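You operate a simulated robot arm through the tools that you are given. There is no shell and no other tool. Be economical: measure what you need, move in short steps, check, and stop when the job is done.

The job below is to be done with a simulated two-armed robot. You get a single attempt, and the scene is never put back.

TASK
Clamp the cart and get the machine running.
Fine: Red-knobbed lever down and mushroom button pulled out, then reset, then start.
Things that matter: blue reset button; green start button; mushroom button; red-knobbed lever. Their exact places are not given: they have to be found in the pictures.

It is judged by the outcome, as a careful person would: the job done as asked, and still so three seconds after it is handed in. It fails if anything else is knocked over, pushed out of place, dropped, spilled or broken.

THE ROBOT
Two 7-joint arms with fingered hands on one trunk, on a base that drives. Base frame: it is fixed to the floor where the robot stands at the start and does not move with it; the origin is under the middle of the robot, x ahead of it, y to its left, z up. Lengths are in m, angles in degrees, forces in N, time in s.
The left shoulder is at the start at [0.03, 0.119, 1.119], the right one opposite. With the tool pointing down near the work surface each hand reaches from about 0.1 to 0.7 m from the robot's upright axis, wherever it stands, measured 20 degrees to its own side. Places, roughly: blue reset button [0.1, 0.9, 0.9]; green start button [0, 1, 0.9]; mushroom button [-0.1, 1.1, 0.9]; red-knobbed lever [0.6, 0, 0.7]. Payload 3.8 kg a hand.
The tool frame of a hand sits at the grasp point between the pads (the TCP): z along the fingers, y along the line on which they close. The tips reach 0.025 m beyond it. The gripper opens to 0.088 m. The gripper's body begins 0.029 m behind the TCP. The gripper is a hand of 4 fingers: y runs from the thumb to the fingers, the wrist lies at [-0.013, -0.106, -0.174] in the tool frame.
Orientation is that of the tool frame in the base frame, as a unit quaternion [x, y, z, w]. With the fingers straight down and the wrist toward the robot, the tool's x, y and z point along [0, 1, 0], [1, 0, 0] and [0, 0, -1] of the base frame.

THE INTERFACE
- The arms move only by the tool servo_tool. It takes "left_rows", "right_rows" or both (then of equal length, played together; a hand with none holds still); each is a list of rows, each a list of 6 numbers: the shift along the tool's x, y, z in cm, then the turn, a rotation vector about the tool's x, y, z in degrees. In form: [[tx, ty, tz, wx, wy, wz], ...]. A call has 1 to 8 rows; each row shifts and turns the commanded pose from where the row before left it, along the tool's axes as they then stand. A row lasts 0.2 s, in which the tool goes at most 0.05 m and 8.6 degrees; a call with a longer step from one row to the next is refused whole. A pose out of reach is approached as far as the arm can. The call stops where the force on the tool passes 50 N (or 10 N more than at its start, if that is more) or the arm is blocked; 0.2 s more then pass. In this call time passes only in rows, and 0.2 s behind the last. The reply holds the time, the measured pose of the TCP, the force on the tool along the base axes, the opening and the grip force, in the units named above and with some noise, with the torque about the TCP (base axes, N m) and any sound that the robot's microphone picked up.
- Cameras (640 x 400 px; columns grow to the right, rows downward): "scene" is now at [0.0541, 0.0476, 1.6669]; the picture's right is [0.71, -0.71, -0.00], its down [-0.53, -0.53, -0.67] and it looks along [0.47, 0.47, -0.75] (base axes); focal length 275 px, centre (320, 200). "left" rides on the left gripper at [-0.064, -0.083, -0.098] in its tool frame; the picture's right is [-0.62, -0.37, 0.69], its down [0.71, -0.63, 0.30] and it looks along [0.32, 0.68, 0.65] (tool axes); focal length 265 px, centre (320, 200). "right" rides on the right gripper at [0.064, -0.083, -0.098] in its tool frame; the picture's right is [-0.62, 0.37, -0.69], its down [-0.71, -0.63, 0.30] and it looks along [-0.32, 0.68, 0.65] (tool axes); focal length 265 px, centre (320, 200).
- snapshot(camera): a new picture of that camera. It takes no simulated time.
- slide_trunk(by): slides the trunk up (or, below 0, down) by that many m; the arms and the scene camera ride with it, the base frame stays. It gives what a move gives, with no picture.
- roll_base(legs): drives the robot by 1 to 6 legs, each [ahead, left, turn to the left] in m, m and degrees, along the robot's own axes; the way and the turn of a leg run together, so that a leg with both is an arc; at most 1.5 m and 180 degrees a leg. The arms and the cameras ride along, it lands a little off, and it stops where it bumps. It gives what a move gives.
- curl_fingers(index, middle, ring, thumb_bend, thumb_turn, hand): sets how far each is bent, from 0 (flat) to 1 (curled in); at 0.3 the hand is open as for a grip, at 0.7 the pads meet at the TCP. One left out holds its place. A second passes; each finger stops where it meets its share of the squeeze, and holds until it gets a number again. It is the only way to open and close the hand. It gives what a move gives, with no picture; readings hold the bend of each and the force on the fingers (four entries, about 0 where the hand has none), thumb and palm. thumb_turn goes from beside the hand (0) to across from the fingers (1), as for a grip.
- aim_head(pan, tilt): turns the head with the scene camera to pan (to the left, within 120 degrees either way) and tilt (down, from -29 to 69), counted from straight ahead of the robot. It gives what a move gives.
- locate(camera, pixels): for up to 12 pixels [column, row] of the newest picture of that camera ("zoom" is the newest enlarged one), the place [x, y, z] in the base frame of the surface seen there, good to about 0.002 m, but the place of the scene camera against the robot may be out by one fixed shift of up to 0.025 m in any direction. It takes no simulated time.
- inspect(camera, box): a new picture of the part [left, top, right, bottom] of that camera's present view, enlarged. It takes no simulated time.
- hand_in(): hands the job in; it is judged then, once.

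Work in short steps. Measure before you move; look again where a grasp or a placing could have gone wrong, and mend it. You have 80 turns and 70 pictures in all, those below and enlarged ones among them. Open the grippers and draw the arms clear of the work before you hand the job in, unless the task says otherwise; then end with one line.

The tools are called after "Request:" as a command line: name --argument value ..., lists and objects as JSON in quotes. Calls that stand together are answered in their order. servo_tool: Moves the arms, as the interface text tells. Its arguments: {"type":"object","properties":{"left_rows":{"type":"array","items":{"type":"array","items":{"type":"number"}}},"right_rows":{"type":"array","items":{"type":"array","items":{"type":"number"}}}},"required":[]} The other tools are called the same way: slide_trunk (by) slides the trunk up or down; curl_fingers (index, middle, ring, thumb_bend, thumb_turn, hand) moves the fingers one by one; roll_base (legs) drives the base; aim_head (pan, tilt) turns the head that bears the scene camera; snapshot (camera) takes a picture; locate (camera, pixels) gives the place of the surface under pixels of a picture; inspect (camera, box) takes an enlarged picture of a part of a camera's view; hand_in () hands the job in.

At the start:

```text
time_s: 0.0
left_ee_pos: [0.3413, 0.4778, 1.2775]
left_orientation: [0.707, 0.707, 0.0, -0.001]
left_wrist_force: [0.1, -0.4, -0.1]
left_wrist_torque: [0.01, 0.0, 0.0]
left_finger_gap: 0.0875
left_gripper_force: 0.0
left_shape: jaw
left_bend: [0.3, 0.3, 0.3, 0.3, 0.98]
left_finger forces: [0.0, 0.0, 0.1, 0.0, 0.0, 0.1]
right_ee_pos: [0.4839, 0.0051, 1.2076]
right_orientation: [0.707, 0.707, 0.0, 0.0]
right_wrist_force: [-1.0, -0.1, 0.2]
right_wrist_torque: [0.0, 0.0, -0.02]
right_finger_gap: 0.0876
right_gripper_force: 0.1
right_shape: jaw
right_bend: [0.3, 0.3, 0.3, 0.3, 0.98]
right_finger forces: [0.1, 0.0, 0.0, 0.0, 0.1, 0.1]
trunk travel left (down, up): [-0.275, 0.315]
robot x, y, heading: [-0.0017, 0.0039, -0.1]
head pan, tilt: [44.9, 48.3]
```

scene: 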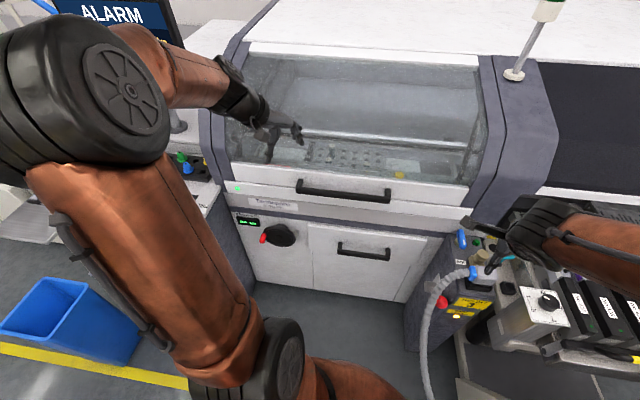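
right: 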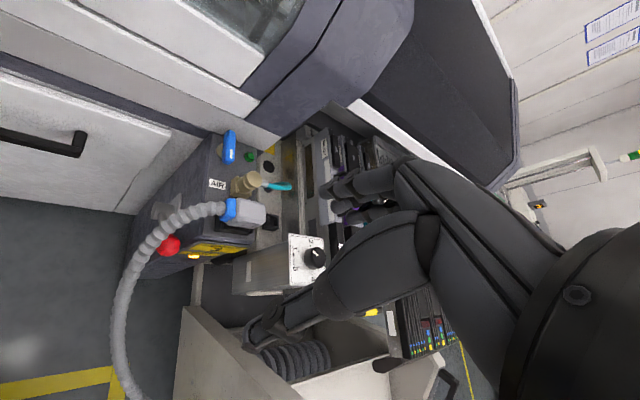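
left: 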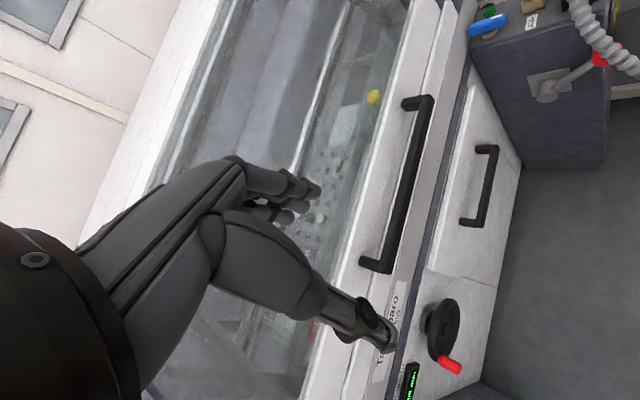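

The red ball at scene (440,300) looks like the clamp lever; the buttons are to the left around (185,165). I enlarge the lever and turn the head left to see the panel.

Request:
inspect --camera "scene" --box '[380, 200, 540, 340]'

Request:
inspect --camera "left" --box '[460, 0, 640, 150]'

Request:
aim_head --pan 90 --tilt 35

Request:
snapshot --camera "scene"

```text
2.86 times, centred on (460, 270) of scene
```

zoom: 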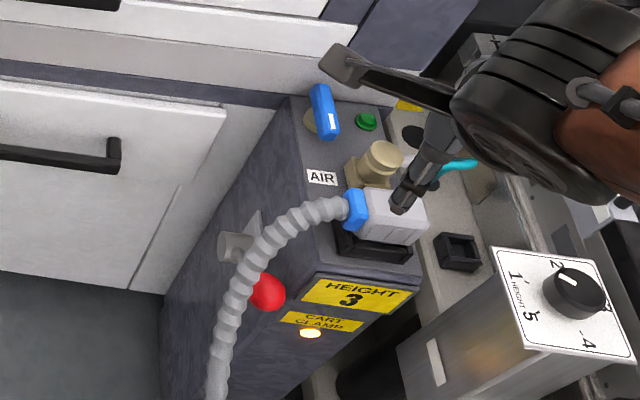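

```text
2.67 times, centred on (550, 75) of left
```

zoom: 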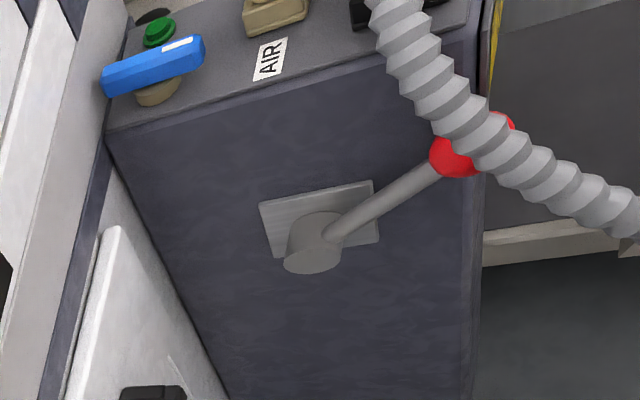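

```text
time_s: 1.1
left_ee_pos: [0.341, 0.4777, 1.2786]
left_orientation: [0.707, 0.707, 0.0, 0.0]
left_wrist_force: [0.0, 0.4, 0.1]
left_wrist_torque: [0.02, 0.02, 0.0]
left_finger_gap: 0.0873
left_gripper_force: 0.1
left_shape: jaw
left_bend: [0.3, 0.3, 0.3, 0.3, 0.98]
left_finger forces: [0.1, 0.0, 0.0, 0.0, 0.0, 0.0]
right_ee_pos: [0.4835, 0.0047, 1.2081]
right_orientation: [0.707, 0.707, 0.0, 0.0]
right_wrist_force: [0.3, -0.7, 0.5]
right_wrist_torque: [0.01, -0.01, -0.03]
right_finger_gap: 0.0879
right_gripper_force: 0.0
right_shape: jaw
right_bend: [0.3, 0.3, 0.3, 0.3, 0.98]
right_finger forces: [0.0, 0.0, 0.0, 0.0, 0.0, 0.1]
trunk travel left (down, up): [-0.275, 0.315]
robot x, y, heading: [0.0026, -0.0006, 0.2]
head pan, tilt: [90.0, 35.0]
```

```text
64 pictures are left
```

scene: 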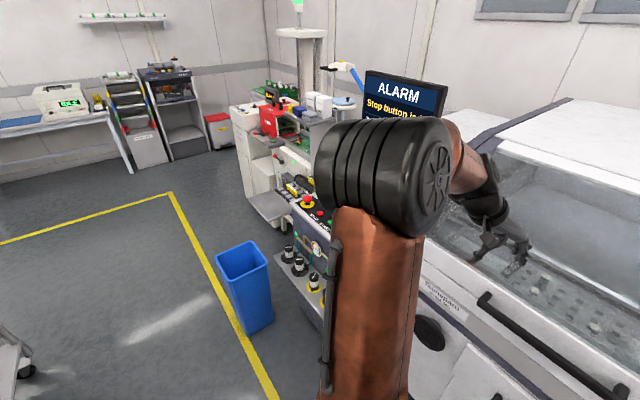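

Panel with red mushroom appears at scene (306,201), partly behind the left arm. I measure both the lever (newest zoom of left camera) and the panel.

Request:
locate --camera "zoom" --pixels '[[450, 155], [505, 120], [435, 175], [370, 215], [330, 235], [310, 265], [270, 215], [365, 190], [150, 130], [470, 250], [495, 130], [480, 210]]'

Request:
locate --camera "scene" --pixels '[[306, 200], [319, 213], [300, 203], [312, 248], [388, 95]]'

Request:
inspect --camera "scene" --box '[240, 150, 360, 300]'

Request:
inspect --camera "scene" --box '[350, 60, 470, 135]'

```text
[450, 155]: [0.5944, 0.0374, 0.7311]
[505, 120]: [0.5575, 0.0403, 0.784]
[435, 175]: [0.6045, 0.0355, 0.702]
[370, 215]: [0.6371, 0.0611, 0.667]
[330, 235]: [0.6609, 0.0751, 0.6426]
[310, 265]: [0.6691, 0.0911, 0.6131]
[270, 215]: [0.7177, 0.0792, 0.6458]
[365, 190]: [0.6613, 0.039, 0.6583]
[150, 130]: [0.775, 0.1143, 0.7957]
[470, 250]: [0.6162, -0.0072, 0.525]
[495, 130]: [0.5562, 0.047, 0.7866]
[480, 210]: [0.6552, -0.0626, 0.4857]
```

```text
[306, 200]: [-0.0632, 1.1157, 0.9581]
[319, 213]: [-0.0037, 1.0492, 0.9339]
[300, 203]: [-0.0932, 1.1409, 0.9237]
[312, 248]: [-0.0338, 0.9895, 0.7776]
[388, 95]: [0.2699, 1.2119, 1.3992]
```

```text
2.67 times, centred on (300, 225) of scene
```

zoom: 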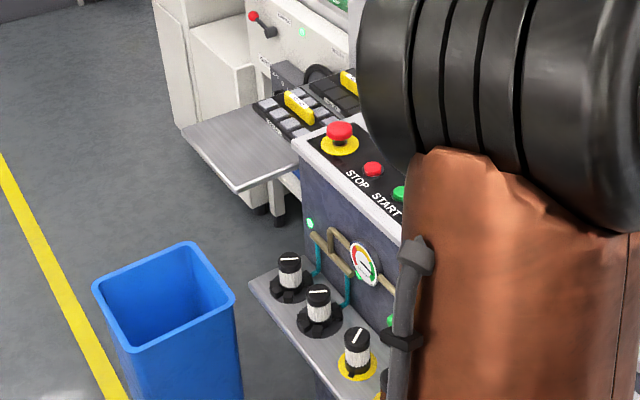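

```text
5.33 times, centred on (410, 98) of scene
```

zoom: 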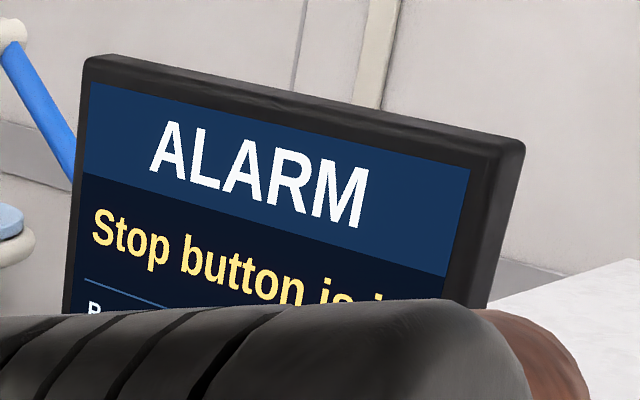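

The STOP mushroom, red STOP, green START lie along the panel. Do the lever first: I aim the head at it to measure hose and ball.

Request:
aim_head --pan 8 --tilt 55

Request:
snapshot --camera "scene"

```text
time_s: 2.7
left_ee_pos: [0.3413, 0.4777, 1.2777]
left_orientation: [0.707, 0.707, -0.001, 0.0]
left_wrist_force: [-0.3, -0.8, 0.3]
left_wrist_torque: [0.01, 0.04, 0.03]
left_finger_gap: 0.0878
left_gripper_force: 0.0
left_shape: jaw
left_bend: [0.3, 0.3, 0.3, 0.3, 0.98]
left_finger forces: [0.0, 0.0, 0.0, 0.1, 0.0, 0.1]
right_ee_pos: [0.484, 0.0034, 1.2077]
right_orientation: [0.707, 0.707, 0.0, 0.001]
right_wrist_force: [-0.4, 0.1, -0.3]
right_wrist_torque: [0.0, -0.04, -0.03]
right_finger_gap: 0.0874
right_gripper_force: 0.0
right_shape: jaw
right_bend: [0.3, 0.3, 0.3, 0.3, 0.98]
right_finger forces: [0.0, 0.0, 0.0, 0.1, 0.0, 0.1]
trunk travel left (down, up): [-0.275, 0.315]
robot x, y, heading: [-0.0007, 0.0022, 0.1]
head pan, tilt: [8.0, 55.0]
```

```text
61 pictures are left
```

scene: 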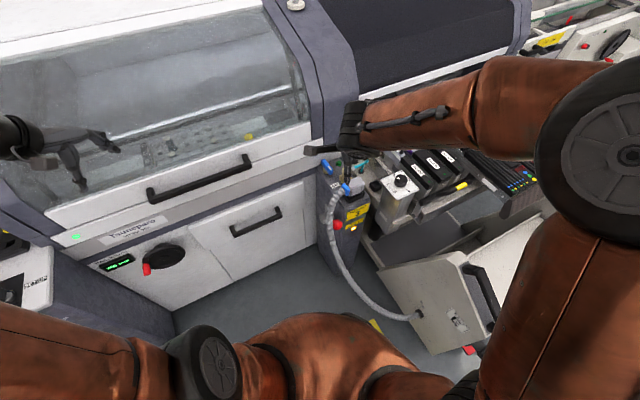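

Red ball at about (338,224), hose passing on its left down to the cart at (415,315). I enlarge.

Request:
inspect --camera "scene" --box '[290, 130, 450, 330]'

```text
2.00 times, centred on (370, 230) of scene
```

zoom: 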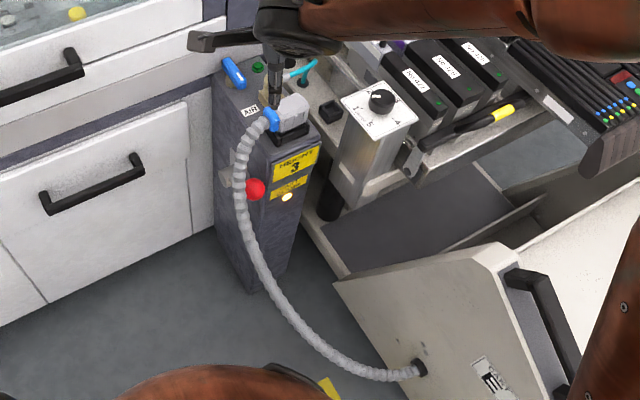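

Measure ball, hose and box edges.

Request:
locate --camera "zoom" --pixels '[[255, 188], [248, 182], [240, 188], [237, 165], [242, 142], [262, 120], [241, 210], [250, 235], [225, 180], [275, 180], [320, 140], [275, 150]]'

Request:
snapshot --camera "right"

```text
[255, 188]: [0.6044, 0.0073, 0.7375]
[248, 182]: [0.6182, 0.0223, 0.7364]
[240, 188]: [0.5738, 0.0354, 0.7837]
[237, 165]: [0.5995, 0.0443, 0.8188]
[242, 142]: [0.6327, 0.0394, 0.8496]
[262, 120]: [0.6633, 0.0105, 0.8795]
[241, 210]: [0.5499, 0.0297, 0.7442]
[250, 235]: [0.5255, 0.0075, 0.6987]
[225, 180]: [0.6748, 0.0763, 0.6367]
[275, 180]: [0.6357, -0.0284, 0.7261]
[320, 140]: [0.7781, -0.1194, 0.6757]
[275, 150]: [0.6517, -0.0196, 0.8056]
```

```text
59 pictures are left
```

right: 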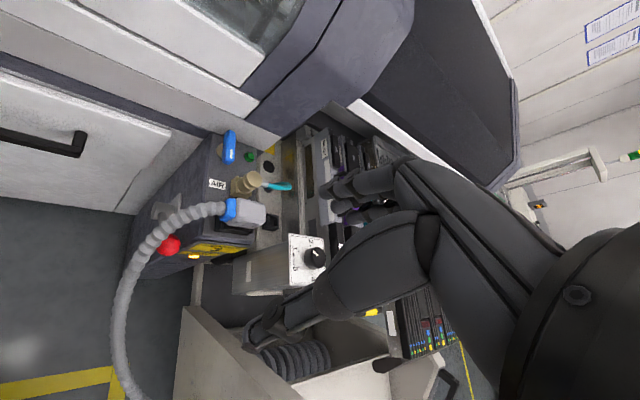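

Measure the ball and its neighbours with the right wrist camera too.

Request:
inspect --camera "right" --box '[100, 120, 300, 280]'

Request:
locate --camera "right" --pixels '[[170, 244], [175, 250], [163, 248], [155, 238], [145, 250], [190, 212], [135, 270], [195, 256], [160, 208], [215, 232], [255, 255], [240, 213]]'

```text
2.50 times, centred on (200, 200) of right
```

zoom: 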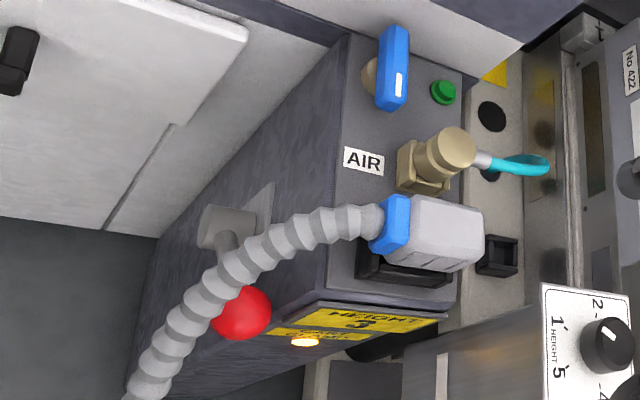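

```text
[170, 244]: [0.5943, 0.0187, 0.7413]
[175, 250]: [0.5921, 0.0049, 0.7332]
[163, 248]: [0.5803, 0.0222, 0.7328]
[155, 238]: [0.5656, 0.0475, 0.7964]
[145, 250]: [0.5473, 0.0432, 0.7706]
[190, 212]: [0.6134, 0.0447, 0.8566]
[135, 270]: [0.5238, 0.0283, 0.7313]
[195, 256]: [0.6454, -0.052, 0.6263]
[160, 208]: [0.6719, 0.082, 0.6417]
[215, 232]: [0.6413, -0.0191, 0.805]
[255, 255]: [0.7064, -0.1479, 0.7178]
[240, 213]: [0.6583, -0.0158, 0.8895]
```

Ball centre is about (0.598, 0.02, 0.722), pivot about (0.675, 0.08, 0.635), and the hose passes just to its left. I'll push the ball down with the right index finger coming from the right and above. First I shape the hand and turn it in place, up high.

Request:
curl_fingers --hand "right" --index 0.1 --middle 1 --ring 1 --thumb_bend 0.8 --thumb_turn 1

Request:
servo_tool --right_rows '[[-2, 0, 0, 0, 0, -7], [-2, 0, 0, 0, 0, -7], [-2, 0, 0, 0, 0, -7], [-2, 0, 0, 0, 0, -7], [-2, 0, 0, 0, 0, -7], [0, 0, 0, 0, 8.33, 0], [0, 0, 0, 0, 8.33, 0], [0, 0, 0, 0, 8.34, 0]]'

Request:
snapshot --camera "right"

Request:
snapshot --camera "scene"

```text
time_s: 3.7
left_ee_pos: [0.3418, 0.4767, 1.2785]
left_orientation: [0.708, 0.707, -0.001, 0.0]
left_wrist_force: [-0.3, -0.1, -0.1]
left_wrist_torque: [0.0, 0.01, 0.01]
left_finger_gap: 0.0878
left_gripper_force: 0.1
left_shape: jaw
left_bend: [0.3, 0.3, 0.3, 0.3, 0.98]
left_finger forces: [0.0, 0.0, 0.1, 0.1, 0.1, 0.0]
right_ee_pos: [0.4834, 0.0039, 1.2075]
right_orientation: [0.707, 0.707, 0.0, 0.0]
right_wrist_force: [0.1, -1.4, 0.3]
right_wrist_torque: [0.01, -0.01, 0.0]
right_finger_gap: 0.0486
right_gripper_force: 0.0
right_shape: fingers
right_bend: [0.1, 1.0, 1.0, 0.8, 1.0]
right_finger forces: [0.1, 0.1, 0.0, 0.0, 0.0, 0.1]
trunk travel left (down, up): [-0.275, 0.315]
robot x, y, heading: [0.0023, 0.0012, -0.1]
head pan, tilt: [8.0, 55.0]
```

```text
time_s: 5.5
left_ee_pos: [0.342, 0.4757, 1.2788]
left_orientation: [0.707, 0.707, 0.0, 0.0]
left_wrist_force: [0.7, 0.2, 0.0]
left_wrist_torque: [0.01, 0.02, -0.02]
left_finger_gap: 0.0874
left_gripper_force: 0.1
left_shape: jaw
left_bend: [0.3, 0.3, 0.3, 0.3, 0.98]
left_finger forces: [0.0, 0.0, 0.0, 0.0, 0.0, 0.0]
right_ee_pos: [0.5083, -0.0928, 1.2073]
right_orientation: [0.451, 0.865, 0.101, -0.193]
right_wrist_force: [0.6, -0.6, -0.3]
right_wrist_torque: [0.01, 0.02, 0.02]
right_finger_gap: 0.0484
right_gripper_force: 0.1
right_shape: fingers
right_bend: [0.1, 1.0, 1.0, 0.8, 1.0]
right_finger forces: [0.0, 0.0, 0.0, 0.1, 0.1, 0.0]
trunk travel left (down, up): [-0.275, 0.315]
robot x, y, heading: [-0.0007, -0.0009, -0.1]
head pan, tilt: [8.0, 55.0]
```

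```text
57 pictures are left
```

right: 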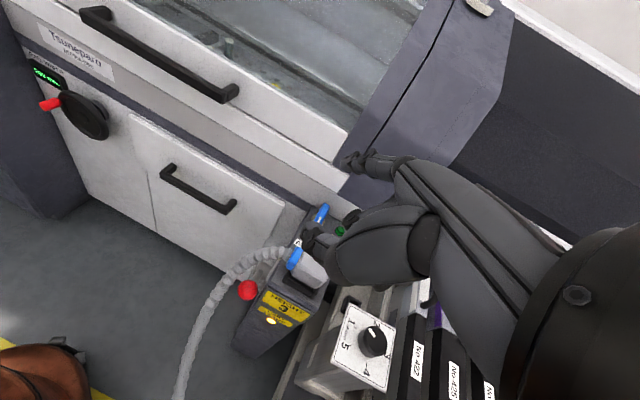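

```text
56 pictures are left
```

scene: 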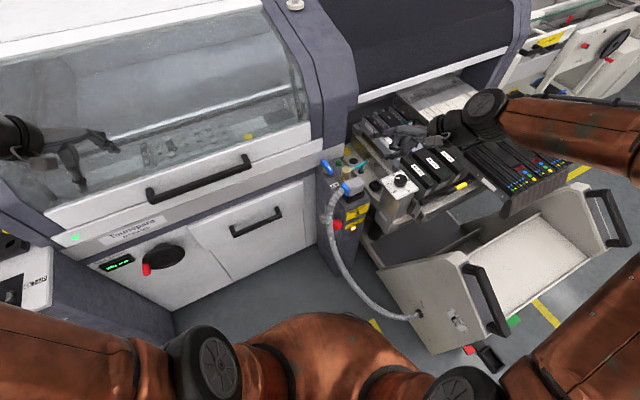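

Locate the fingertip points in the right picture: tip near (352,163), thumb near (335,235).

Request:
inspect --camera "right" --box '[300, 120, 460, 320]'

Request:
locate --camera "right" --pixels '[[350, 163], [370, 165], [400, 175], [345, 225], [310, 236], [345, 265], [430, 240], [345, 300], [302, 290]]'

```text
2.00 times, centred on (380, 220) of right
```

zoom: 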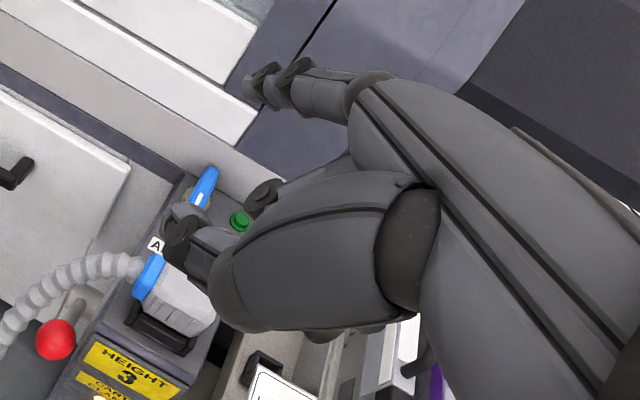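

```text
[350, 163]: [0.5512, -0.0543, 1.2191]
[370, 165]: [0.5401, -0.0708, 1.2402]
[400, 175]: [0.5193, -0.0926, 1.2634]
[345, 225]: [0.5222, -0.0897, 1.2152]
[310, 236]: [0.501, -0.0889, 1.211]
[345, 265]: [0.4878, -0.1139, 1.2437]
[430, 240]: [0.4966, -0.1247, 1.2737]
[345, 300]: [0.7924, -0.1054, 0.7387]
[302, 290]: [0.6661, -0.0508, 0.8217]
```

The index tip sits ahead of the fist but barely lower. I bend the index to 0.3 and pitch the hand 20° so the tip is the lowest point, then recheck.

Request:
curl_fingers --hand "right" --index 0.3 --thumb_bend 1

Request:
servo_tool --right_rows '[[0, 0, 0, 7, 0, 0], [0, 0, 0, 7, 0, 0], [0, 0, 0, 6, 0, 0]]'

Request:
inspect --camera "right" --box '[240, 120, 440, 320]'

```text
time_s: 6.5
left_ee_pos: [0.3409, 0.4772, 1.2783]
left_orientation: [0.707, 0.707, 0.0, 0.001]
left_wrist_force: [-0.4, -0.1, -1.9]
left_wrist_torque: [0.01, 0.0, 0.0]
left_finger_gap: 0.0878
left_gripper_force: 0.1
left_shape: jaw
left_bend: [0.3, 0.3, 0.3, 0.3, 0.98]
left_finger forces: [0.0, 0.1, 0.0, 0.0, 0.0, 0.1]
right_ee_pos: [0.5081, -0.0924, 1.2068]
right_orientation: [0.45, 0.866, 0.099, -0.193]
right_wrist_force: [-0.3, 0.0, 0.1]
right_wrist_torque: [0.03, 0.04, 0.02]
right_finger_gap: 0.0208
right_gripper_force: 0.1
right_shape: fingers
right_bend: [0.29, 1.0, 1.0, 0.99, 1.0]
right_finger forces: [0.1, 0.0, 0.0, 0.0, 0.0, 0.0]
trunk travel left (down, up): [-0.275, 0.315]
robot x, y, heading: [-0.0009, 0.0023, 0.1]
head pan, tilt: [8.0, 55.0]
```

```text
time_s: 7.3
left_ee_pos: [0.3409, 0.4773, 1.2784]
left_orientation: [0.707, 0.707, 0.0, 0.0]
left_wrist_force: [-0.2, -0.7, 0.3]
left_wrist_torque: [0.01, 0.0, 0.0]
left_finger_gap: 0.0873
left_gripper_force: 0.2
left_shape: jaw
left_bend: [0.3, 0.3, 0.3, 0.3, 0.98]
left_finger forces: [0.1, 0.0, 0.0, 0.1, 0.1, 0.0]
right_ee_pos: [0.5065, -0.0911, 1.2084]
right_orientation: [0.411, 0.87, -0.053, -0.267]
right_wrist_force: [0.0, 0.5, -0.6]
right_wrist_torque: [-0.02, 0.0, -0.01]
right_finger_gap: 0.0203
right_gripper_force: 0.1
right_shape: fingers
right_bend: [0.29, 1.0, 1.0, 0.99, 1.0]
right_finger forces: [0.0, 0.0, 0.1, 0.0, 0.0, 0.0]
trunk travel left (down, up): [-0.275, 0.315]
robot x, y, heading: [-0.0021, -0.0005, 0.1]
head pan, tilt: [8.0, 55.0]
```

```text
2.00 times, centred on (340, 220) of right
```

zoom: 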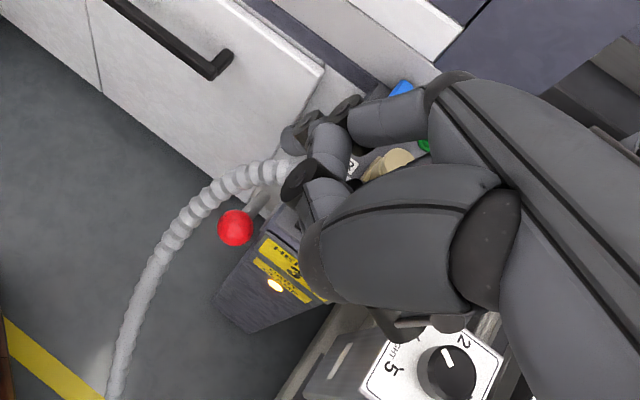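

Locate index tip (295,135) and thumb tip (297,180).

Request:
locate --camera "zoom" --pixels '[[292, 135], [305, 118], [345, 105], [325, 140], [375, 120], [297, 180], [310, 245], [232, 228], [425, 320]]'

Request:
inspect --camera "scene" --box '[370, 80, 500, 180]'

```text
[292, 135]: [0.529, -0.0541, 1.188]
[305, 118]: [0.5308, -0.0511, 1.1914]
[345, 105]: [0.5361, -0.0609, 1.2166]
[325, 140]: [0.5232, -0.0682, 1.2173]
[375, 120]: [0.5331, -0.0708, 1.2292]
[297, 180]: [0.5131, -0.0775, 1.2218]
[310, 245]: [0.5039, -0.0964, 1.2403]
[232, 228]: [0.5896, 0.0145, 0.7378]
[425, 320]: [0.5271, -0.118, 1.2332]
```

```text
4.00 times, centred on (435, 130) of scene
```

zoom: 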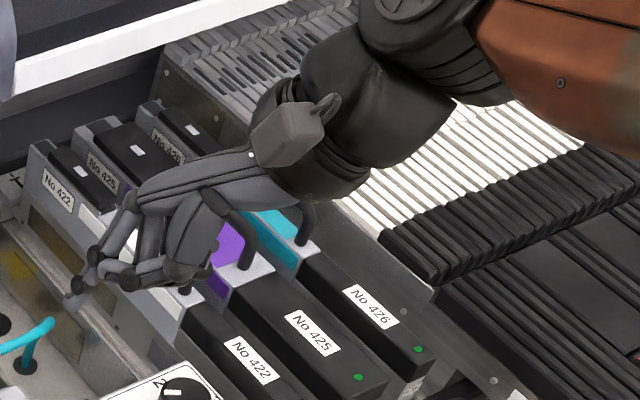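

Tip is at about (0.529,-0.052,1.185), lowest part of the hand. I lower the hand to the right of the ball, tip aimed at about (0.575,-0.05,0.80).

Request:
servo_tool --right_rows '[[-2.3, 1.91, 3.81, 0, 0, 0], [-2.3, 1.91, 3.81, 0, 0, 0], [-2.3, 1.91, 3.81, 0, 0, 0], [-2.3, 1.91, 3.81, 0, 0, 0], [-2.3, 1.91, 3.81, 0, 0, 0], [-2.3, 1.91, 3.81, 0, 0, 0], [-2.3, 1.91, 3.81, 0, 0, 0], [-2.3, 1.91, 3.81, 0, 0, 0]]'

Request:
snapshot --camera "scene"

Request:
snapshot --camera "right"

```text
time_s: 9.1
left_ee_pos: [0.3426, 0.4763, 1.2786]
left_orientation: [0.708, 0.707, 0.0, 0.0]
left_wrist_force: [0.5, 0.9, 0.3]
left_wrist_torque: [0.02, 0.03, 0.02]
left_finger_gap: 0.0878
left_gripper_force: 0.0
left_shape: jaw
left_bend: [0.3, 0.3, 0.3, 0.3, 0.98]
left_finger forces: [0.1, 0.0, 0.0, 0.1, 0.1, 0.0]
right_ee_pos: [0.5526, -0.0879, 0.8213]
right_orientation: [0.411, 0.87, -0.053, -0.268]
right_wrist_force: [-0.2, 0.8, -0.9]
right_wrist_torque: [-0.01, 0.01, 0.0]
right_finger_gap: 0.0208
right_gripper_force: 0.0
right_shape: fingers
right_bend: [0.29, 1.0, 1.0, 0.99, 1.0]
right_finger forces: [0.0, 0.1, 0.0, 0.0, 0.0, 0.0]
trunk travel left (down, up): [-0.275, 0.315]
robot x, y, heading: [0.0001, 0.0012, -0.1]
head pan, tilt: [8.0, 55.0]
```

```text
52 pictures are left
```

scene: 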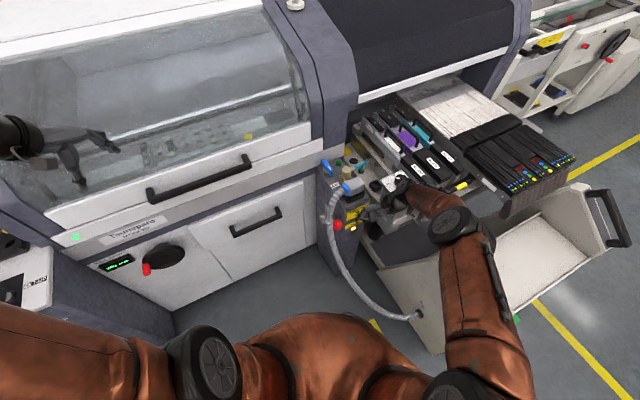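

```text
51 pictures are left
```

right: 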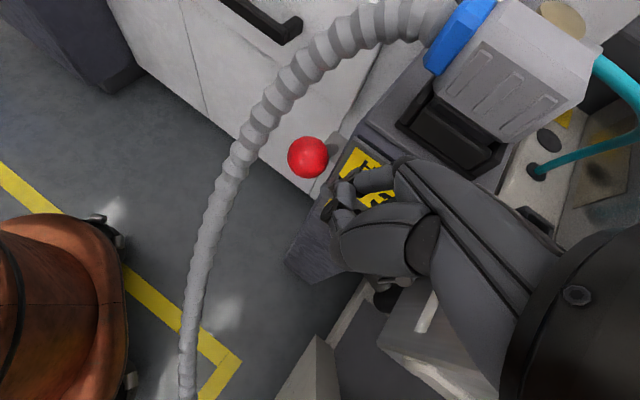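

Clear view: ball at (307,157), tip near (342,197), hose well to the left. I measure these with the wrist camera now.

Request:
locate --camera "right" --pixels '[[307, 157], [293, 157], [320, 157], [307, 142], [307, 172], [343, 195], [350, 185], [215, 215], [240, 160], [290, 90], [340, 212], [195, 300]]'

```text
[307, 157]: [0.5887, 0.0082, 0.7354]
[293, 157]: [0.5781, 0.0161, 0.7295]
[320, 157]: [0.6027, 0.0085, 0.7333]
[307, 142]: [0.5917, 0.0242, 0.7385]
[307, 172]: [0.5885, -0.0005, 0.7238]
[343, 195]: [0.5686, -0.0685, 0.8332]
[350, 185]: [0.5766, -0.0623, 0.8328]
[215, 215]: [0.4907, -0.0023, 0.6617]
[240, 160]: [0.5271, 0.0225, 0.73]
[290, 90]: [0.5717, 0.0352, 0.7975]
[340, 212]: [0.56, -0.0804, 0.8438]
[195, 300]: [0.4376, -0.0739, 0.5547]
```

Tip estimate (0.5755,-0.049,0.798); ball centre ≈(0.594,0.017,0.719), hose at x≈0.49–0.53. I move the tip over the ball.

Request:
servo_tool --right_rows '[[0.7, 1.45, 0.64, 0, 0, 0], [0.7, 1.45, 0.64, 0, 0, 0], [0.7, 1.45, 0.64, 0, 0, 0], [0.7, 1.45, 0.64, 0, 0, 0]]'

Request:
inspect --camera "right" --box '[200, 80, 440, 280]'

Request:
inspect --camera "scene" --box '[290, 150, 450, 280]'

```text
time_s: 10.1
left_ee_pos: [0.343, 0.4786, 1.2773]
left_orientation: [0.707, 0.707, 0.0, -0.001]
left_wrist_force: [0.6, 0.4, 0.2]
left_wrist_torque: [-0.01, -0.02, -0.02]
left_finger_gap: 0.0875
left_gripper_force: 0.0
left_shape: jaw
left_bend: [0.3, 0.3, 0.3, 0.3, 0.98]
left_finger forces: [0.0, 0.1, 0.1, 0.0, 0.0, 0.0]
right_ee_pos: [0.5548, -0.0249, 0.797]
right_orientation: [0.411, 0.87, -0.053, -0.268]
right_wrist_force: [0.8, 0.8, 0.6]
right_wrist_torque: [-0.03, -0.01, -0.03]
right_finger_gap: 0.0206
right_gripper_force: 0.0
right_shape: fingers
right_bend: [0.29, 1.0, 1.0, 0.99, 1.0]
right_finger forces: [0.0, 0.0, 0.0, 0.1, 0.0, 0.1]
right hand out of reach, approached as far as the arm can: row 3, 4
trunk travel left (down, up): [-0.275, 0.315]
robot x, y, heading: [-0.0001, -0.0028, -0.0]
head pan, tilt: [8.0, 55.0]
```

```text
2.00 times, centred on (320, 180) of right
```

zoom: 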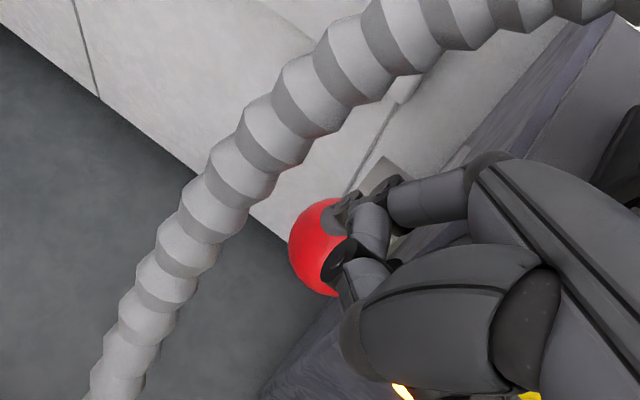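

```text
3.08 times, centred on (370, 215) of scene
```

zoom: 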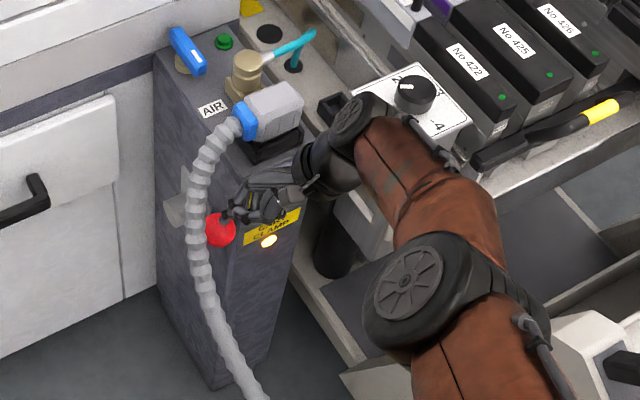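

Rows 3–4 ran out of reach; the tip is about 2 cm short in x. I look down in front of the base to see whether I can drive a few cm forward.

Request:
aim_head --pan 0 --tilt 69

Request:
snapshot --camera "scene"

```text
time_s: 10.8
left_ee_pos: [0.3417, 0.4772, 1.2778]
left_orientation: [0.707, 0.707, 0.0, 0.001]
left_wrist_force: [-0.2, -0.8, 0.5]
left_wrist_torque: [0.03, -0.02, -0.02]
left_finger_gap: 0.0875
left_gripper_force: 0.0
left_shape: jaw
left_bend: [0.3, 0.3, 0.3, 0.3, 0.98]
left_finger forces: [0.0, 0.0, 0.0, 0.0, 0.0, 0.0]
right_ee_pos: [0.5568, -0.0269, 0.7973]
right_orientation: [0.41, 0.87, -0.053, -0.267]
right_wrist_force: [0.7, -0.3, -0.2]
right_wrist_torque: [-0.03, -0.01, 0.02]
right_finger_gap: 0.0207
right_gripper_force: 0.0
right_shape: fingers
right_bend: [0.29, 1.0, 1.0, 0.99, 1.0]
right_finger forces: [0.0, 0.0, 0.0, 0.1, 0.1, 0.1]
trunk travel left (down, up): [-0.275, 0.315]
robot x, y, heading: [0.0013, -0.003, 0.0]
head pan, tilt: [0.0, 68.8]
```

```text
48 pictures are left
```

scene: 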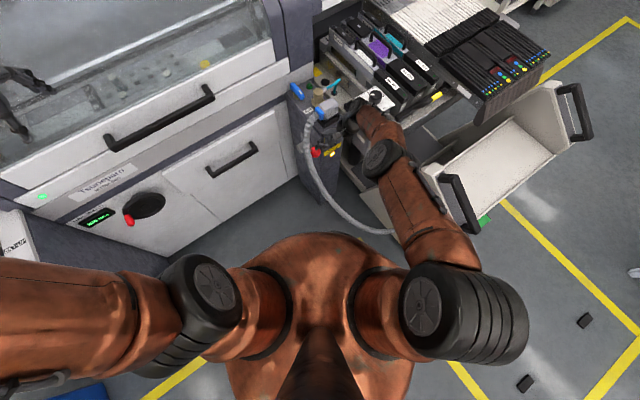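

Measure the nearest obstacles: hose low end (380,232), cart body (400,232), and clearance under the left hand.

Request:
locate --camera "scene" --pixels '[[375, 231], [355, 222], [398, 240], [410, 215], [320, 240], [330, 228], [275, 235], [130, 260], [460, 205], [60, 100], [30, 130], [420, 300]]'

Request:
snapshot --camera "left"

```text
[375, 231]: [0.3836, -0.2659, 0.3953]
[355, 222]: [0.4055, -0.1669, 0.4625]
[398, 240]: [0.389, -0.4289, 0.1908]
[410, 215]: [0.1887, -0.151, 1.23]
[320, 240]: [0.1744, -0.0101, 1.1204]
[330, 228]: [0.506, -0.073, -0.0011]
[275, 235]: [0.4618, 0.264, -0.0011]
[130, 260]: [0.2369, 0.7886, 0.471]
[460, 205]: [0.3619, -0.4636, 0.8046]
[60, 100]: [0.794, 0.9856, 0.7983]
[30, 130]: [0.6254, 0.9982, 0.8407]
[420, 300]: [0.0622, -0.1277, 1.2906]
```

```text
47 pictures are left
```

left: 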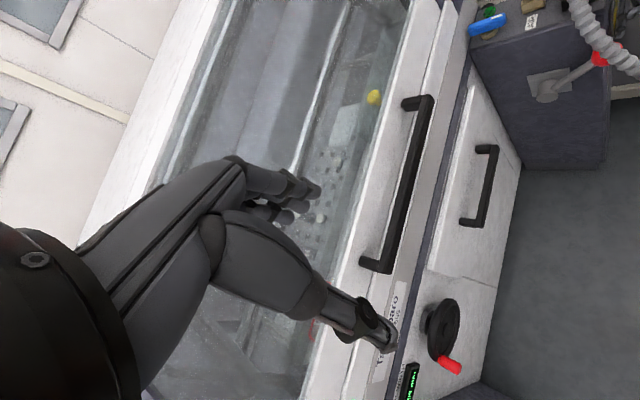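

Forward room looks fine for 5 cm. I retract the hand a little (back and right), then drive forward 5 cm.

Request:
servo_tool --right_rows '[[-0.2, -3.0, 1.0, 0, 0, 0], [-0.2, -3.0, 1.0, 0, 0, 0]]'

Request:
roll_base --legs '[[0.05, 0, 0]]'

Request:
snapshot --camera "right"

```text
time_s: 11.4
left_ee_pos: [0.3402, 0.4776, 1.278]
left_orientation: [0.707, 0.707, 0.0, 0.0]
left_wrist_force: [-0.2, 0.2, -0.3]
left_wrist_torque: [0.02, -0.02, 0.02]
left_finger_gap: 0.0875
left_gripper_force: 0.1
left_shape: jaw
left_bend: [0.3, 0.3, 0.3, 0.3, 0.98]
left_finger forces: [0.0, 0.1, 0.1, 0.0, 0.0, 0.0]
right_ee_pos: [0.5074, -0.0669, 0.7964]
right_orientation: [0.411, 0.87, -0.051, -0.267]
right_wrist_force: [0.6, 0.6, 0.0]
right_wrist_torque: [-0.01, 0.01, 0.0]
right_finger_gap: 0.0206
right_gripper_force: 0.0
right_shape: fingers
right_bend: [0.29, 1.0, 1.0, 0.99, 1.0]
right_finger forces: [0.1, 0.0, 0.0, 0.0, 0.0, 0.0]
trunk travel left (down, up): [-0.275, 0.315]
robot x, y, heading: [-0.0025, -0.0005, 0.0]
head pan, tilt: [0.0, 68.8]
```

```text
time_s: 12.4
left_ee_pos: [0.3947, 0.4767, 1.2767]
left_orientation: [0.707, 0.707, -0.001, -0.001]
left_wrist_force: [-0.4, 0.0, -0.8]
left_wrist_torque: [0.02, 0.0, 0.0]
left_finger_gap: 0.0875
left_gripper_force: 0.0
left_shape: jaw
left_bend: [0.3, 0.3, 0.3, 0.3, 0.98]
left_finger forces: [0.0, 0.1, 0.0, 0.1, 0.0, 0.0]
right_ee_pos: [0.5585, -0.0662, 0.796]
right_orientation: [0.411, 0.87, -0.052, -0.268]
right_wrist_force: [0.1, 1.0, 0.3]
right_wrist_torque: [0.02, 0.05, 0.02]
right_finger_gap: 0.0205
right_gripper_force: 0.0
right_shape: fingers
right_bend: [0.29, 1.0, 1.0, 0.99, 1.0]
right_finger forces: [0.0, 0.0, 0.0, 0.0, 0.1, 0.1]
trunk travel left (down, up): [-0.275, 0.315]
robot x, y, heading: [0.0503, 0.005, 0.1]
head pan, tilt: [0.0, 68.8]
```

```text
46 pictures are left
```

right: 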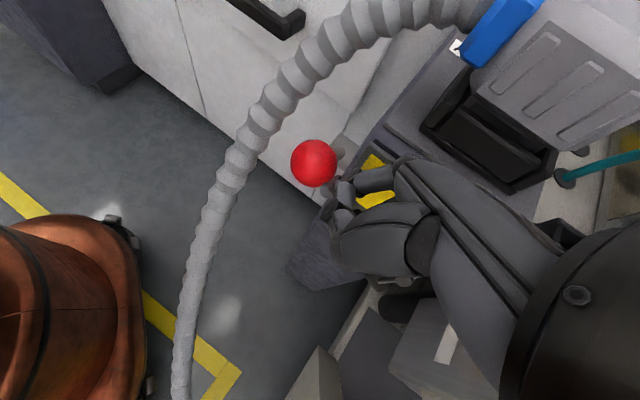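

Tip is about (0.5815,-0.027,0.773). I move it over the ball's top and lower 2 cm.

Request:
servo_tool --right_rows '[[0.98, 2.02, -0.08, 0, 0, 0], [0.98, 2.02, -0.08, 0, 0, 0], [-0.42, 0.31, 0.85, 0, 0, 0], [-0.42, 0.31, 0.85, 0, 0, 0]]'

Request:
inspect --camera "right" --box '[200, 80, 440, 280]'

```text
time_s: 13.4
left_ee_pos: [0.3885, 0.4763, 1.2792]
left_orientation: [0.707, 0.707, 0.002, 0.001]
left_wrist_force: [-0.4, -1.0, 0.3]
left_wrist_torque: [0.02, 0.0, 0.01]
left_finger_gap: 0.0876
left_gripper_force: 0.2
left_shape: jaw
left_bend: [0.3, 0.3, 0.3, 0.3, 0.98]
left_finger forces: [0.0, 0.0, 0.0, 0.0, 0.0, 0.0]
right_ee_pos: [0.5706, -0.0264, 0.7752]
right_orientation: [0.409, 0.871, -0.052, -0.268]
right_wrist_force: [-23.1, -5.2, 20.5]
right_wrist_torque: [0.34, -1.61, 0.04]
right_finger_gap: 0.0202
right_gripper_force: 16.2
right_shape: fingers
right_bend: [0.3, 1.0, 1.0, 0.99, 1.0]
right_finger forces: [9.5, 23.2, 0.0, 0.0, 0.0, 0.0]
trunk travel left (down, up): [-0.275, 0.315]
robot x, y, heading: [0.0509, -0.0002, -0.1]
head pan, tilt: [0.0, 68.8]
```

```text
2.00 times, centred on (320, 180) of right
```

zoom: 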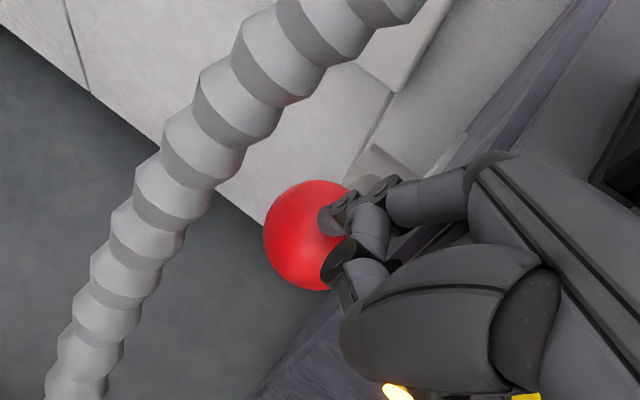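

The middle finger pressed 23 N, apparently on the box's front edge. I back off and tilt the hand 20° back toward the robot so the knuckles clear the box.

Request:
servo_tool --right_rows '[[0.8, -1.5, -0.85, 0, 0, 0], [0.8, -1.5, -0.85, 0, 0, 0], [0, 0, 0, -4.97, -4.37, -0.83], [0, 0, 0, -4.97, -4.37, -0.83], [0, 0, 0, -4.97, -4.37, -0.83]]'

Request:
snapshot --camera "right"

```text
time_s: 14.6
left_ee_pos: [0.3927, 0.4775, 1.278]
left_orientation: [0.706, 0.708, -0.001, 0.0]
left_wrist_force: [-0.2, 0.4, 1.2]
left_wrist_torque: [0.0, -0.01, 0.0]
left_finger_gap: 0.0877
left_gripper_force: 0.0
left_shape: jaw
left_bend: [0.3, 0.3, 0.3, 0.3, 0.98]
left_finger forces: [0.0, 0.0, 0.1, 0.1, 0.1, 0.0]
right_ee_pos: [0.5558, -0.0349, 0.8056]
right_orientation: [0.414, 0.903, 0.022, -0.112]
right_wrist_force: [0.3, 0.3, -0.1]
right_wrist_torque: [0.02, -0.04, -0.03]
right_finger_gap: 0.0202
right_gripper_force: 0.0
right_shape: fingers
right_bend: [0.29, 1.0, 1.0, 0.99, 1.0]
right_finger forces: [0.0, 0.1, 0.1, 0.0, 0.0, 0.0]
trunk travel left (down, up): [-0.275, 0.315]
robot x, y, heading: [0.0513, 0.0009, 0.1]
head pan, tilt: [0.0, 68.8]
```

```text
44 pictures are left
```

right: 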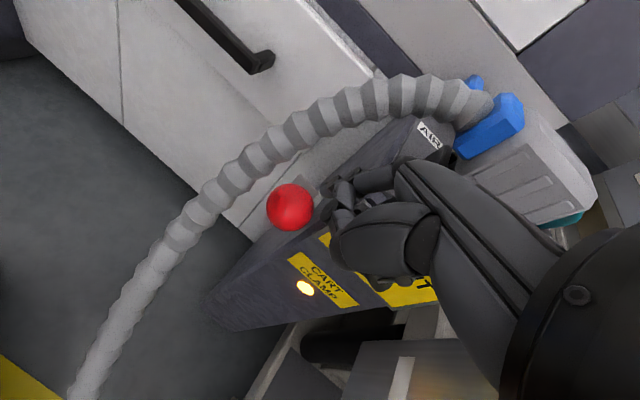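

Locate ball and tip (index tip around (338,187)).

Request:
locate --camera "right" --pixels '[[290, 207], [290, 190], [275, 207], [335, 187], [342, 183], [345, 215], [310, 188], [375, 175], [345, 235], [330, 260]]'

Request:
inspect --camera "right" --box '[240, 140, 440, 300]'

```text
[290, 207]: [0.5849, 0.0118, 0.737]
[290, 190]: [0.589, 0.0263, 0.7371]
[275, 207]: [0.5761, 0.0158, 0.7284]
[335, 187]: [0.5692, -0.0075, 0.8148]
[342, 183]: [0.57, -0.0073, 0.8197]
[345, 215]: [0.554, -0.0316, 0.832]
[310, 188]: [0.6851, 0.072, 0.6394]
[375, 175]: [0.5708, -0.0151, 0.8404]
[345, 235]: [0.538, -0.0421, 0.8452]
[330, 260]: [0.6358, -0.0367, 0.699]
```

```text
2.50 times, centred on (340, 220) of right
```

zoom: 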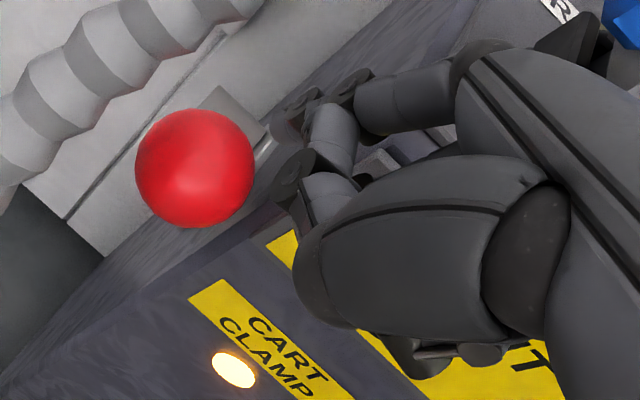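

Tip is about (0.585,0.004,0.792). I bring it over the ball's top and press down gently 2 cm.

Request:
servo_tool --right_rows '[[-0.2, 0.88, 1.3, 0, 0, 0], [-0.2, 0.88, 1.3, 0, 0, 0], [-0.22, 0.05, 0.97, 0, 0, 0], [-0.22, 0.05, 0.97, 0, 0, 0], [-0.22, 0.05, 0.97, 0, 0, 0]]'

Request:
inspect --camera "right" --box '[200, 100, 440, 300]'

```text
time_s: 15.8
left_ee_pos: [0.3919, 0.4772, 1.2775]
left_orientation: [0.708, 0.707, 0.0, -0.001]
left_wrist_force: [-1.0, -0.4, 0.2]
left_wrist_torque: [-0.05, -0.01, 0.05]
left_finger_gap: 0.0878
left_gripper_force: 0.1
left_shape: jaw
left_bend: [0.3, 0.3, 0.3, 0.3, 0.98]
left_finger forces: [0.0, 0.0, 0.0, 0.0, 0.0, 0.0]
right_ee_pos: [0.5662, -0.0239, 0.7466]
right_orientation: [0.415, 0.903, 0.021, -0.112]
right_wrist_force: [-0.9, -1.1, 4.7]
right_wrist_torque: [0.2, -0.09, -0.01]
right_finger_gap: 0.0207
right_gripper_force: 1.8
right_shape: fingers
right_bend: [0.29, 1.0, 1.0, 0.99, 1.0]
right_finger forces: [4.0, 0.0, 0.1, 0.1, 0.1, 0.0]
trunk travel left (down, up): [-0.275, 0.315]
robot x, y, heading: [0.0494, 0.0003, -0.1]
head pan, tilt: [0.0, 68.8]
```

```text
2.00 times, centred on (320, 200) of right
```

zoom: 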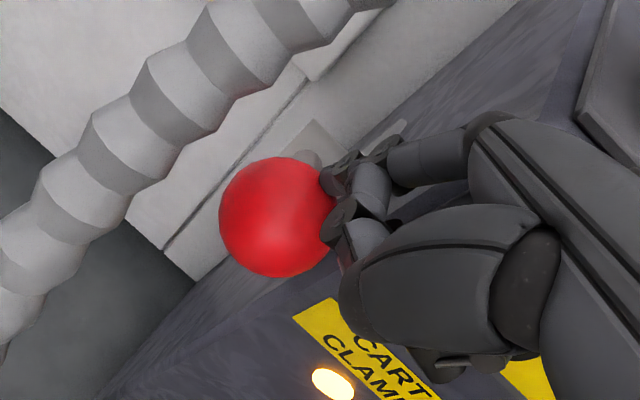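

Contact is only the index, 4 N upward. I keep pushing down and slightly back along the arc.

Request:
servo_tool --right_rows '[[-0.2, -0.5, 1.2, 0, 0, 0], [-0.2, -0.5, 1.2, 0, 0, 0], [-0.2, -0.5, 1.2, 0, 0, 0], [-0.2, -0.3, 1.2, 0, 0, 0]]'

Request:
inspect --camera "right" --box '[200, 100, 440, 300]'

```text
time_s: 16.8
left_ee_pos: [0.3919, 0.4776, 1.2788]
left_orientation: [0.707, 0.707, 0.0, 0.0]
left_wrist_force: [0.6, 0.0, 0.8]
left_wrist_torque: [0.0, -0.01, 0.03]
left_finger_gap: 0.0878
left_gripper_force: 0.0
left_shape: jaw
left_bend: [0.3, 0.3, 0.3, 0.3, 0.98]
left_finger forces: [0.0, 0.1, 0.1, 0.0, 0.0, 0.0]
right_ee_pos: [0.5474, -0.035, 0.699]
right_orientation: [0.414, 0.903, 0.021, -0.112]
right_wrist_force: [-0.1, -0.2, 1.1]
right_wrist_torque: [0.0, -0.03, 0.0]
right_finger_gap: 0.0207
right_gripper_force: 0.2
right_shape: fingers
right_bend: [0.29, 1.0, 1.0, 0.99, 1.0]
right_finger forces: [0.2, 0.0, 0.0, 0.1, 0.0, 0.0]
trunk travel left (down, up): [-0.275, 0.315]
robot x, y, heading: [0.0538, -0.0, -0.1]
head pan, tilt: [0.0, 68.8]
```

```text
2.00 times, centred on (320, 200) of right
```

zoom: 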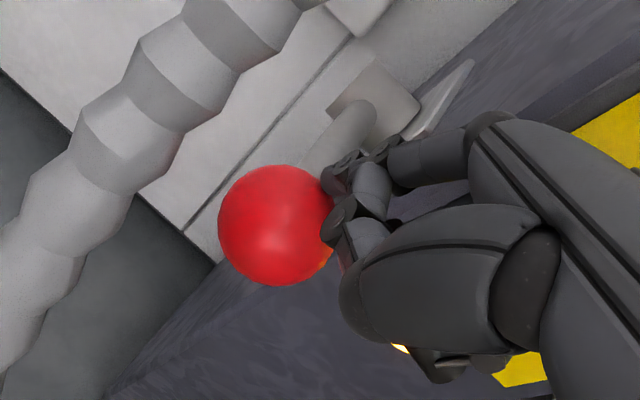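

The ball follows the finger freely. Continue down.

Request:
servo_tool --right_rows '[[-0.25, -0.2, 1.2, 0, 0, 0], [-0.26, 0.0, 1.2, 0, 0, 0], [-0.26, 0.06, 1.2, 0, 0, 0], [-0.26, 0.06, 1.2, 0, 0, 0]]'

Request:
inspect --camera "right" --box '[200, 100, 440, 300]'

```text
time_s: 17.8
left_ee_pos: [0.392, 0.4773, 1.2774]
left_orientation: [0.707, 0.707, 0.0, 0.0]
left_wrist_force: [-0.4, 1.2, -0.2]
left_wrist_torque: [0.01, 0.0, 0.02]
left_finger_gap: 0.0875
left_gripper_force: 0.1
left_shape: jaw
left_bend: [0.3, 0.3, 0.3, 0.3, 0.98]
left_finger forces: [0.0, 0.0, 0.1, 0.0, 0.1, 0.0]
right_ee_pos: [0.5456, -0.0363, 0.6627]
right_orientation: [0.414, 0.903, 0.021, -0.112]
right_wrist_force: [0.5, 0.0, -0.2]
right_wrist_torque: [0.0, 0.0, 0.01]
right_finger_gap: 0.0209
right_gripper_force: 0.2
right_shape: fingers
right_bend: [0.29, 1.0, 1.0, 0.99, 1.0]
right_finger forces: [0.1, 0.0, 0.1, 0.1, 0.1, 0.1]
right hand out of reach, approached as far as the arm can: row 4
trunk travel left (down, up): [-0.275, 0.315]
robot x, y, heading: [0.0499, 0.0023, 0.1]
head pan, tilt: [0.0, 68.8]
```

```text
2.00 times, centred on (320, 200) of right
```

zoom: 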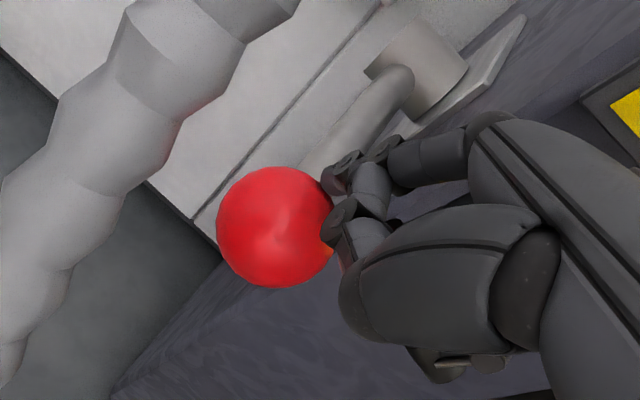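

Reached the arm's limit; the trunk can go further down. I check what's beneath the left hand first.

Request:
locate --camera "left" --pixels '[[415, 105], [380, 265], [350, 280], [250, 120], [385, 330], [300, 340], [170, 120], [210, 30]]'

Request:
locate --camera "right" --pixels '[[295, 215], [300, 195]]'

Request:
inspect --camera "left" --box '[520, 20, 640, 120]'

```text
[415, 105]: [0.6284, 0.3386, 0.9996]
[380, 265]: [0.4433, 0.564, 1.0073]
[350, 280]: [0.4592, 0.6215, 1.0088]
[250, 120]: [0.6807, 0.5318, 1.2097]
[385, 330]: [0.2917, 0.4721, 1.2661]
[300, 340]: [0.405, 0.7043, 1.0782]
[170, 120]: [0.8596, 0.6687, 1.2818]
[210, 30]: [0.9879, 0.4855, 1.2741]
```

```text
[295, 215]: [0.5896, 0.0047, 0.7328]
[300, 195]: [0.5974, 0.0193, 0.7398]
```

```text
4.00 times, centred on (580, 70) of left
```

zoom: 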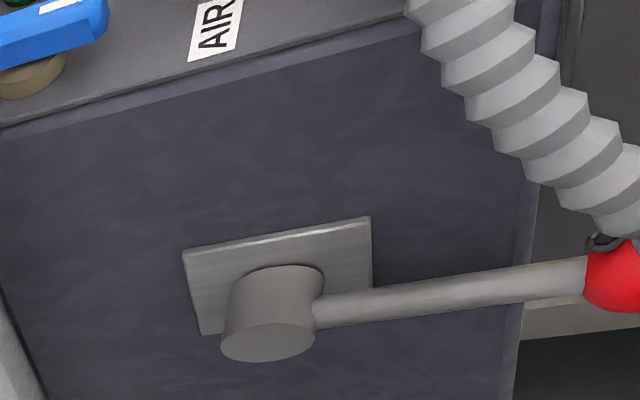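

The lever is around horizontal. Before sliding the trunk, I check clearance of the right forearm to the cart's black handle.

Request:
inspect --camera "scene" --box '[290, 80, 530, 280]'

Request:
locate --camera "zoom" --pixels '[[330, 220], [345, 280], [380, 290], [300, 180], [220, 180], [290, 250], [360, 235], [250, 120], [200, 110], [330, 160], [240, 200], [410, 330]]'

```text
2.00 times, centred on (410, 180) of scene
```

zoom: 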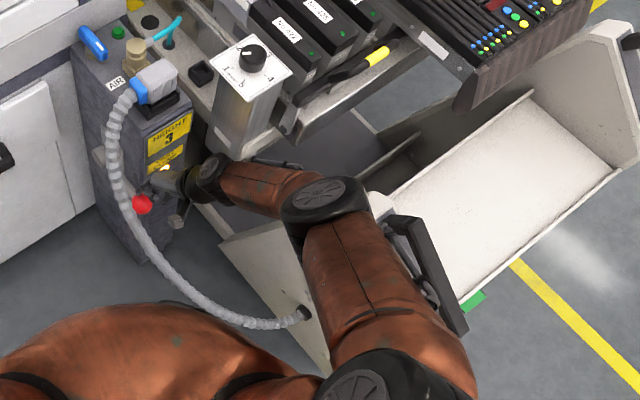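

```text
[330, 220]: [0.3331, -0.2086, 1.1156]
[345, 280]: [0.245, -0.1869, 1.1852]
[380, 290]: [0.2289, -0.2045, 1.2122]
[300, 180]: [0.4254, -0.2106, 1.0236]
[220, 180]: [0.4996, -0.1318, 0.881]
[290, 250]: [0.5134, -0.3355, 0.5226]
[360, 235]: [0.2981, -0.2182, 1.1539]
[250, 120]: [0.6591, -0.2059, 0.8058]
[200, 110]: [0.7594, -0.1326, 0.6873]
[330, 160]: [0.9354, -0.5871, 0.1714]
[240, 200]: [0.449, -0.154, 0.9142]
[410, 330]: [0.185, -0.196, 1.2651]
```

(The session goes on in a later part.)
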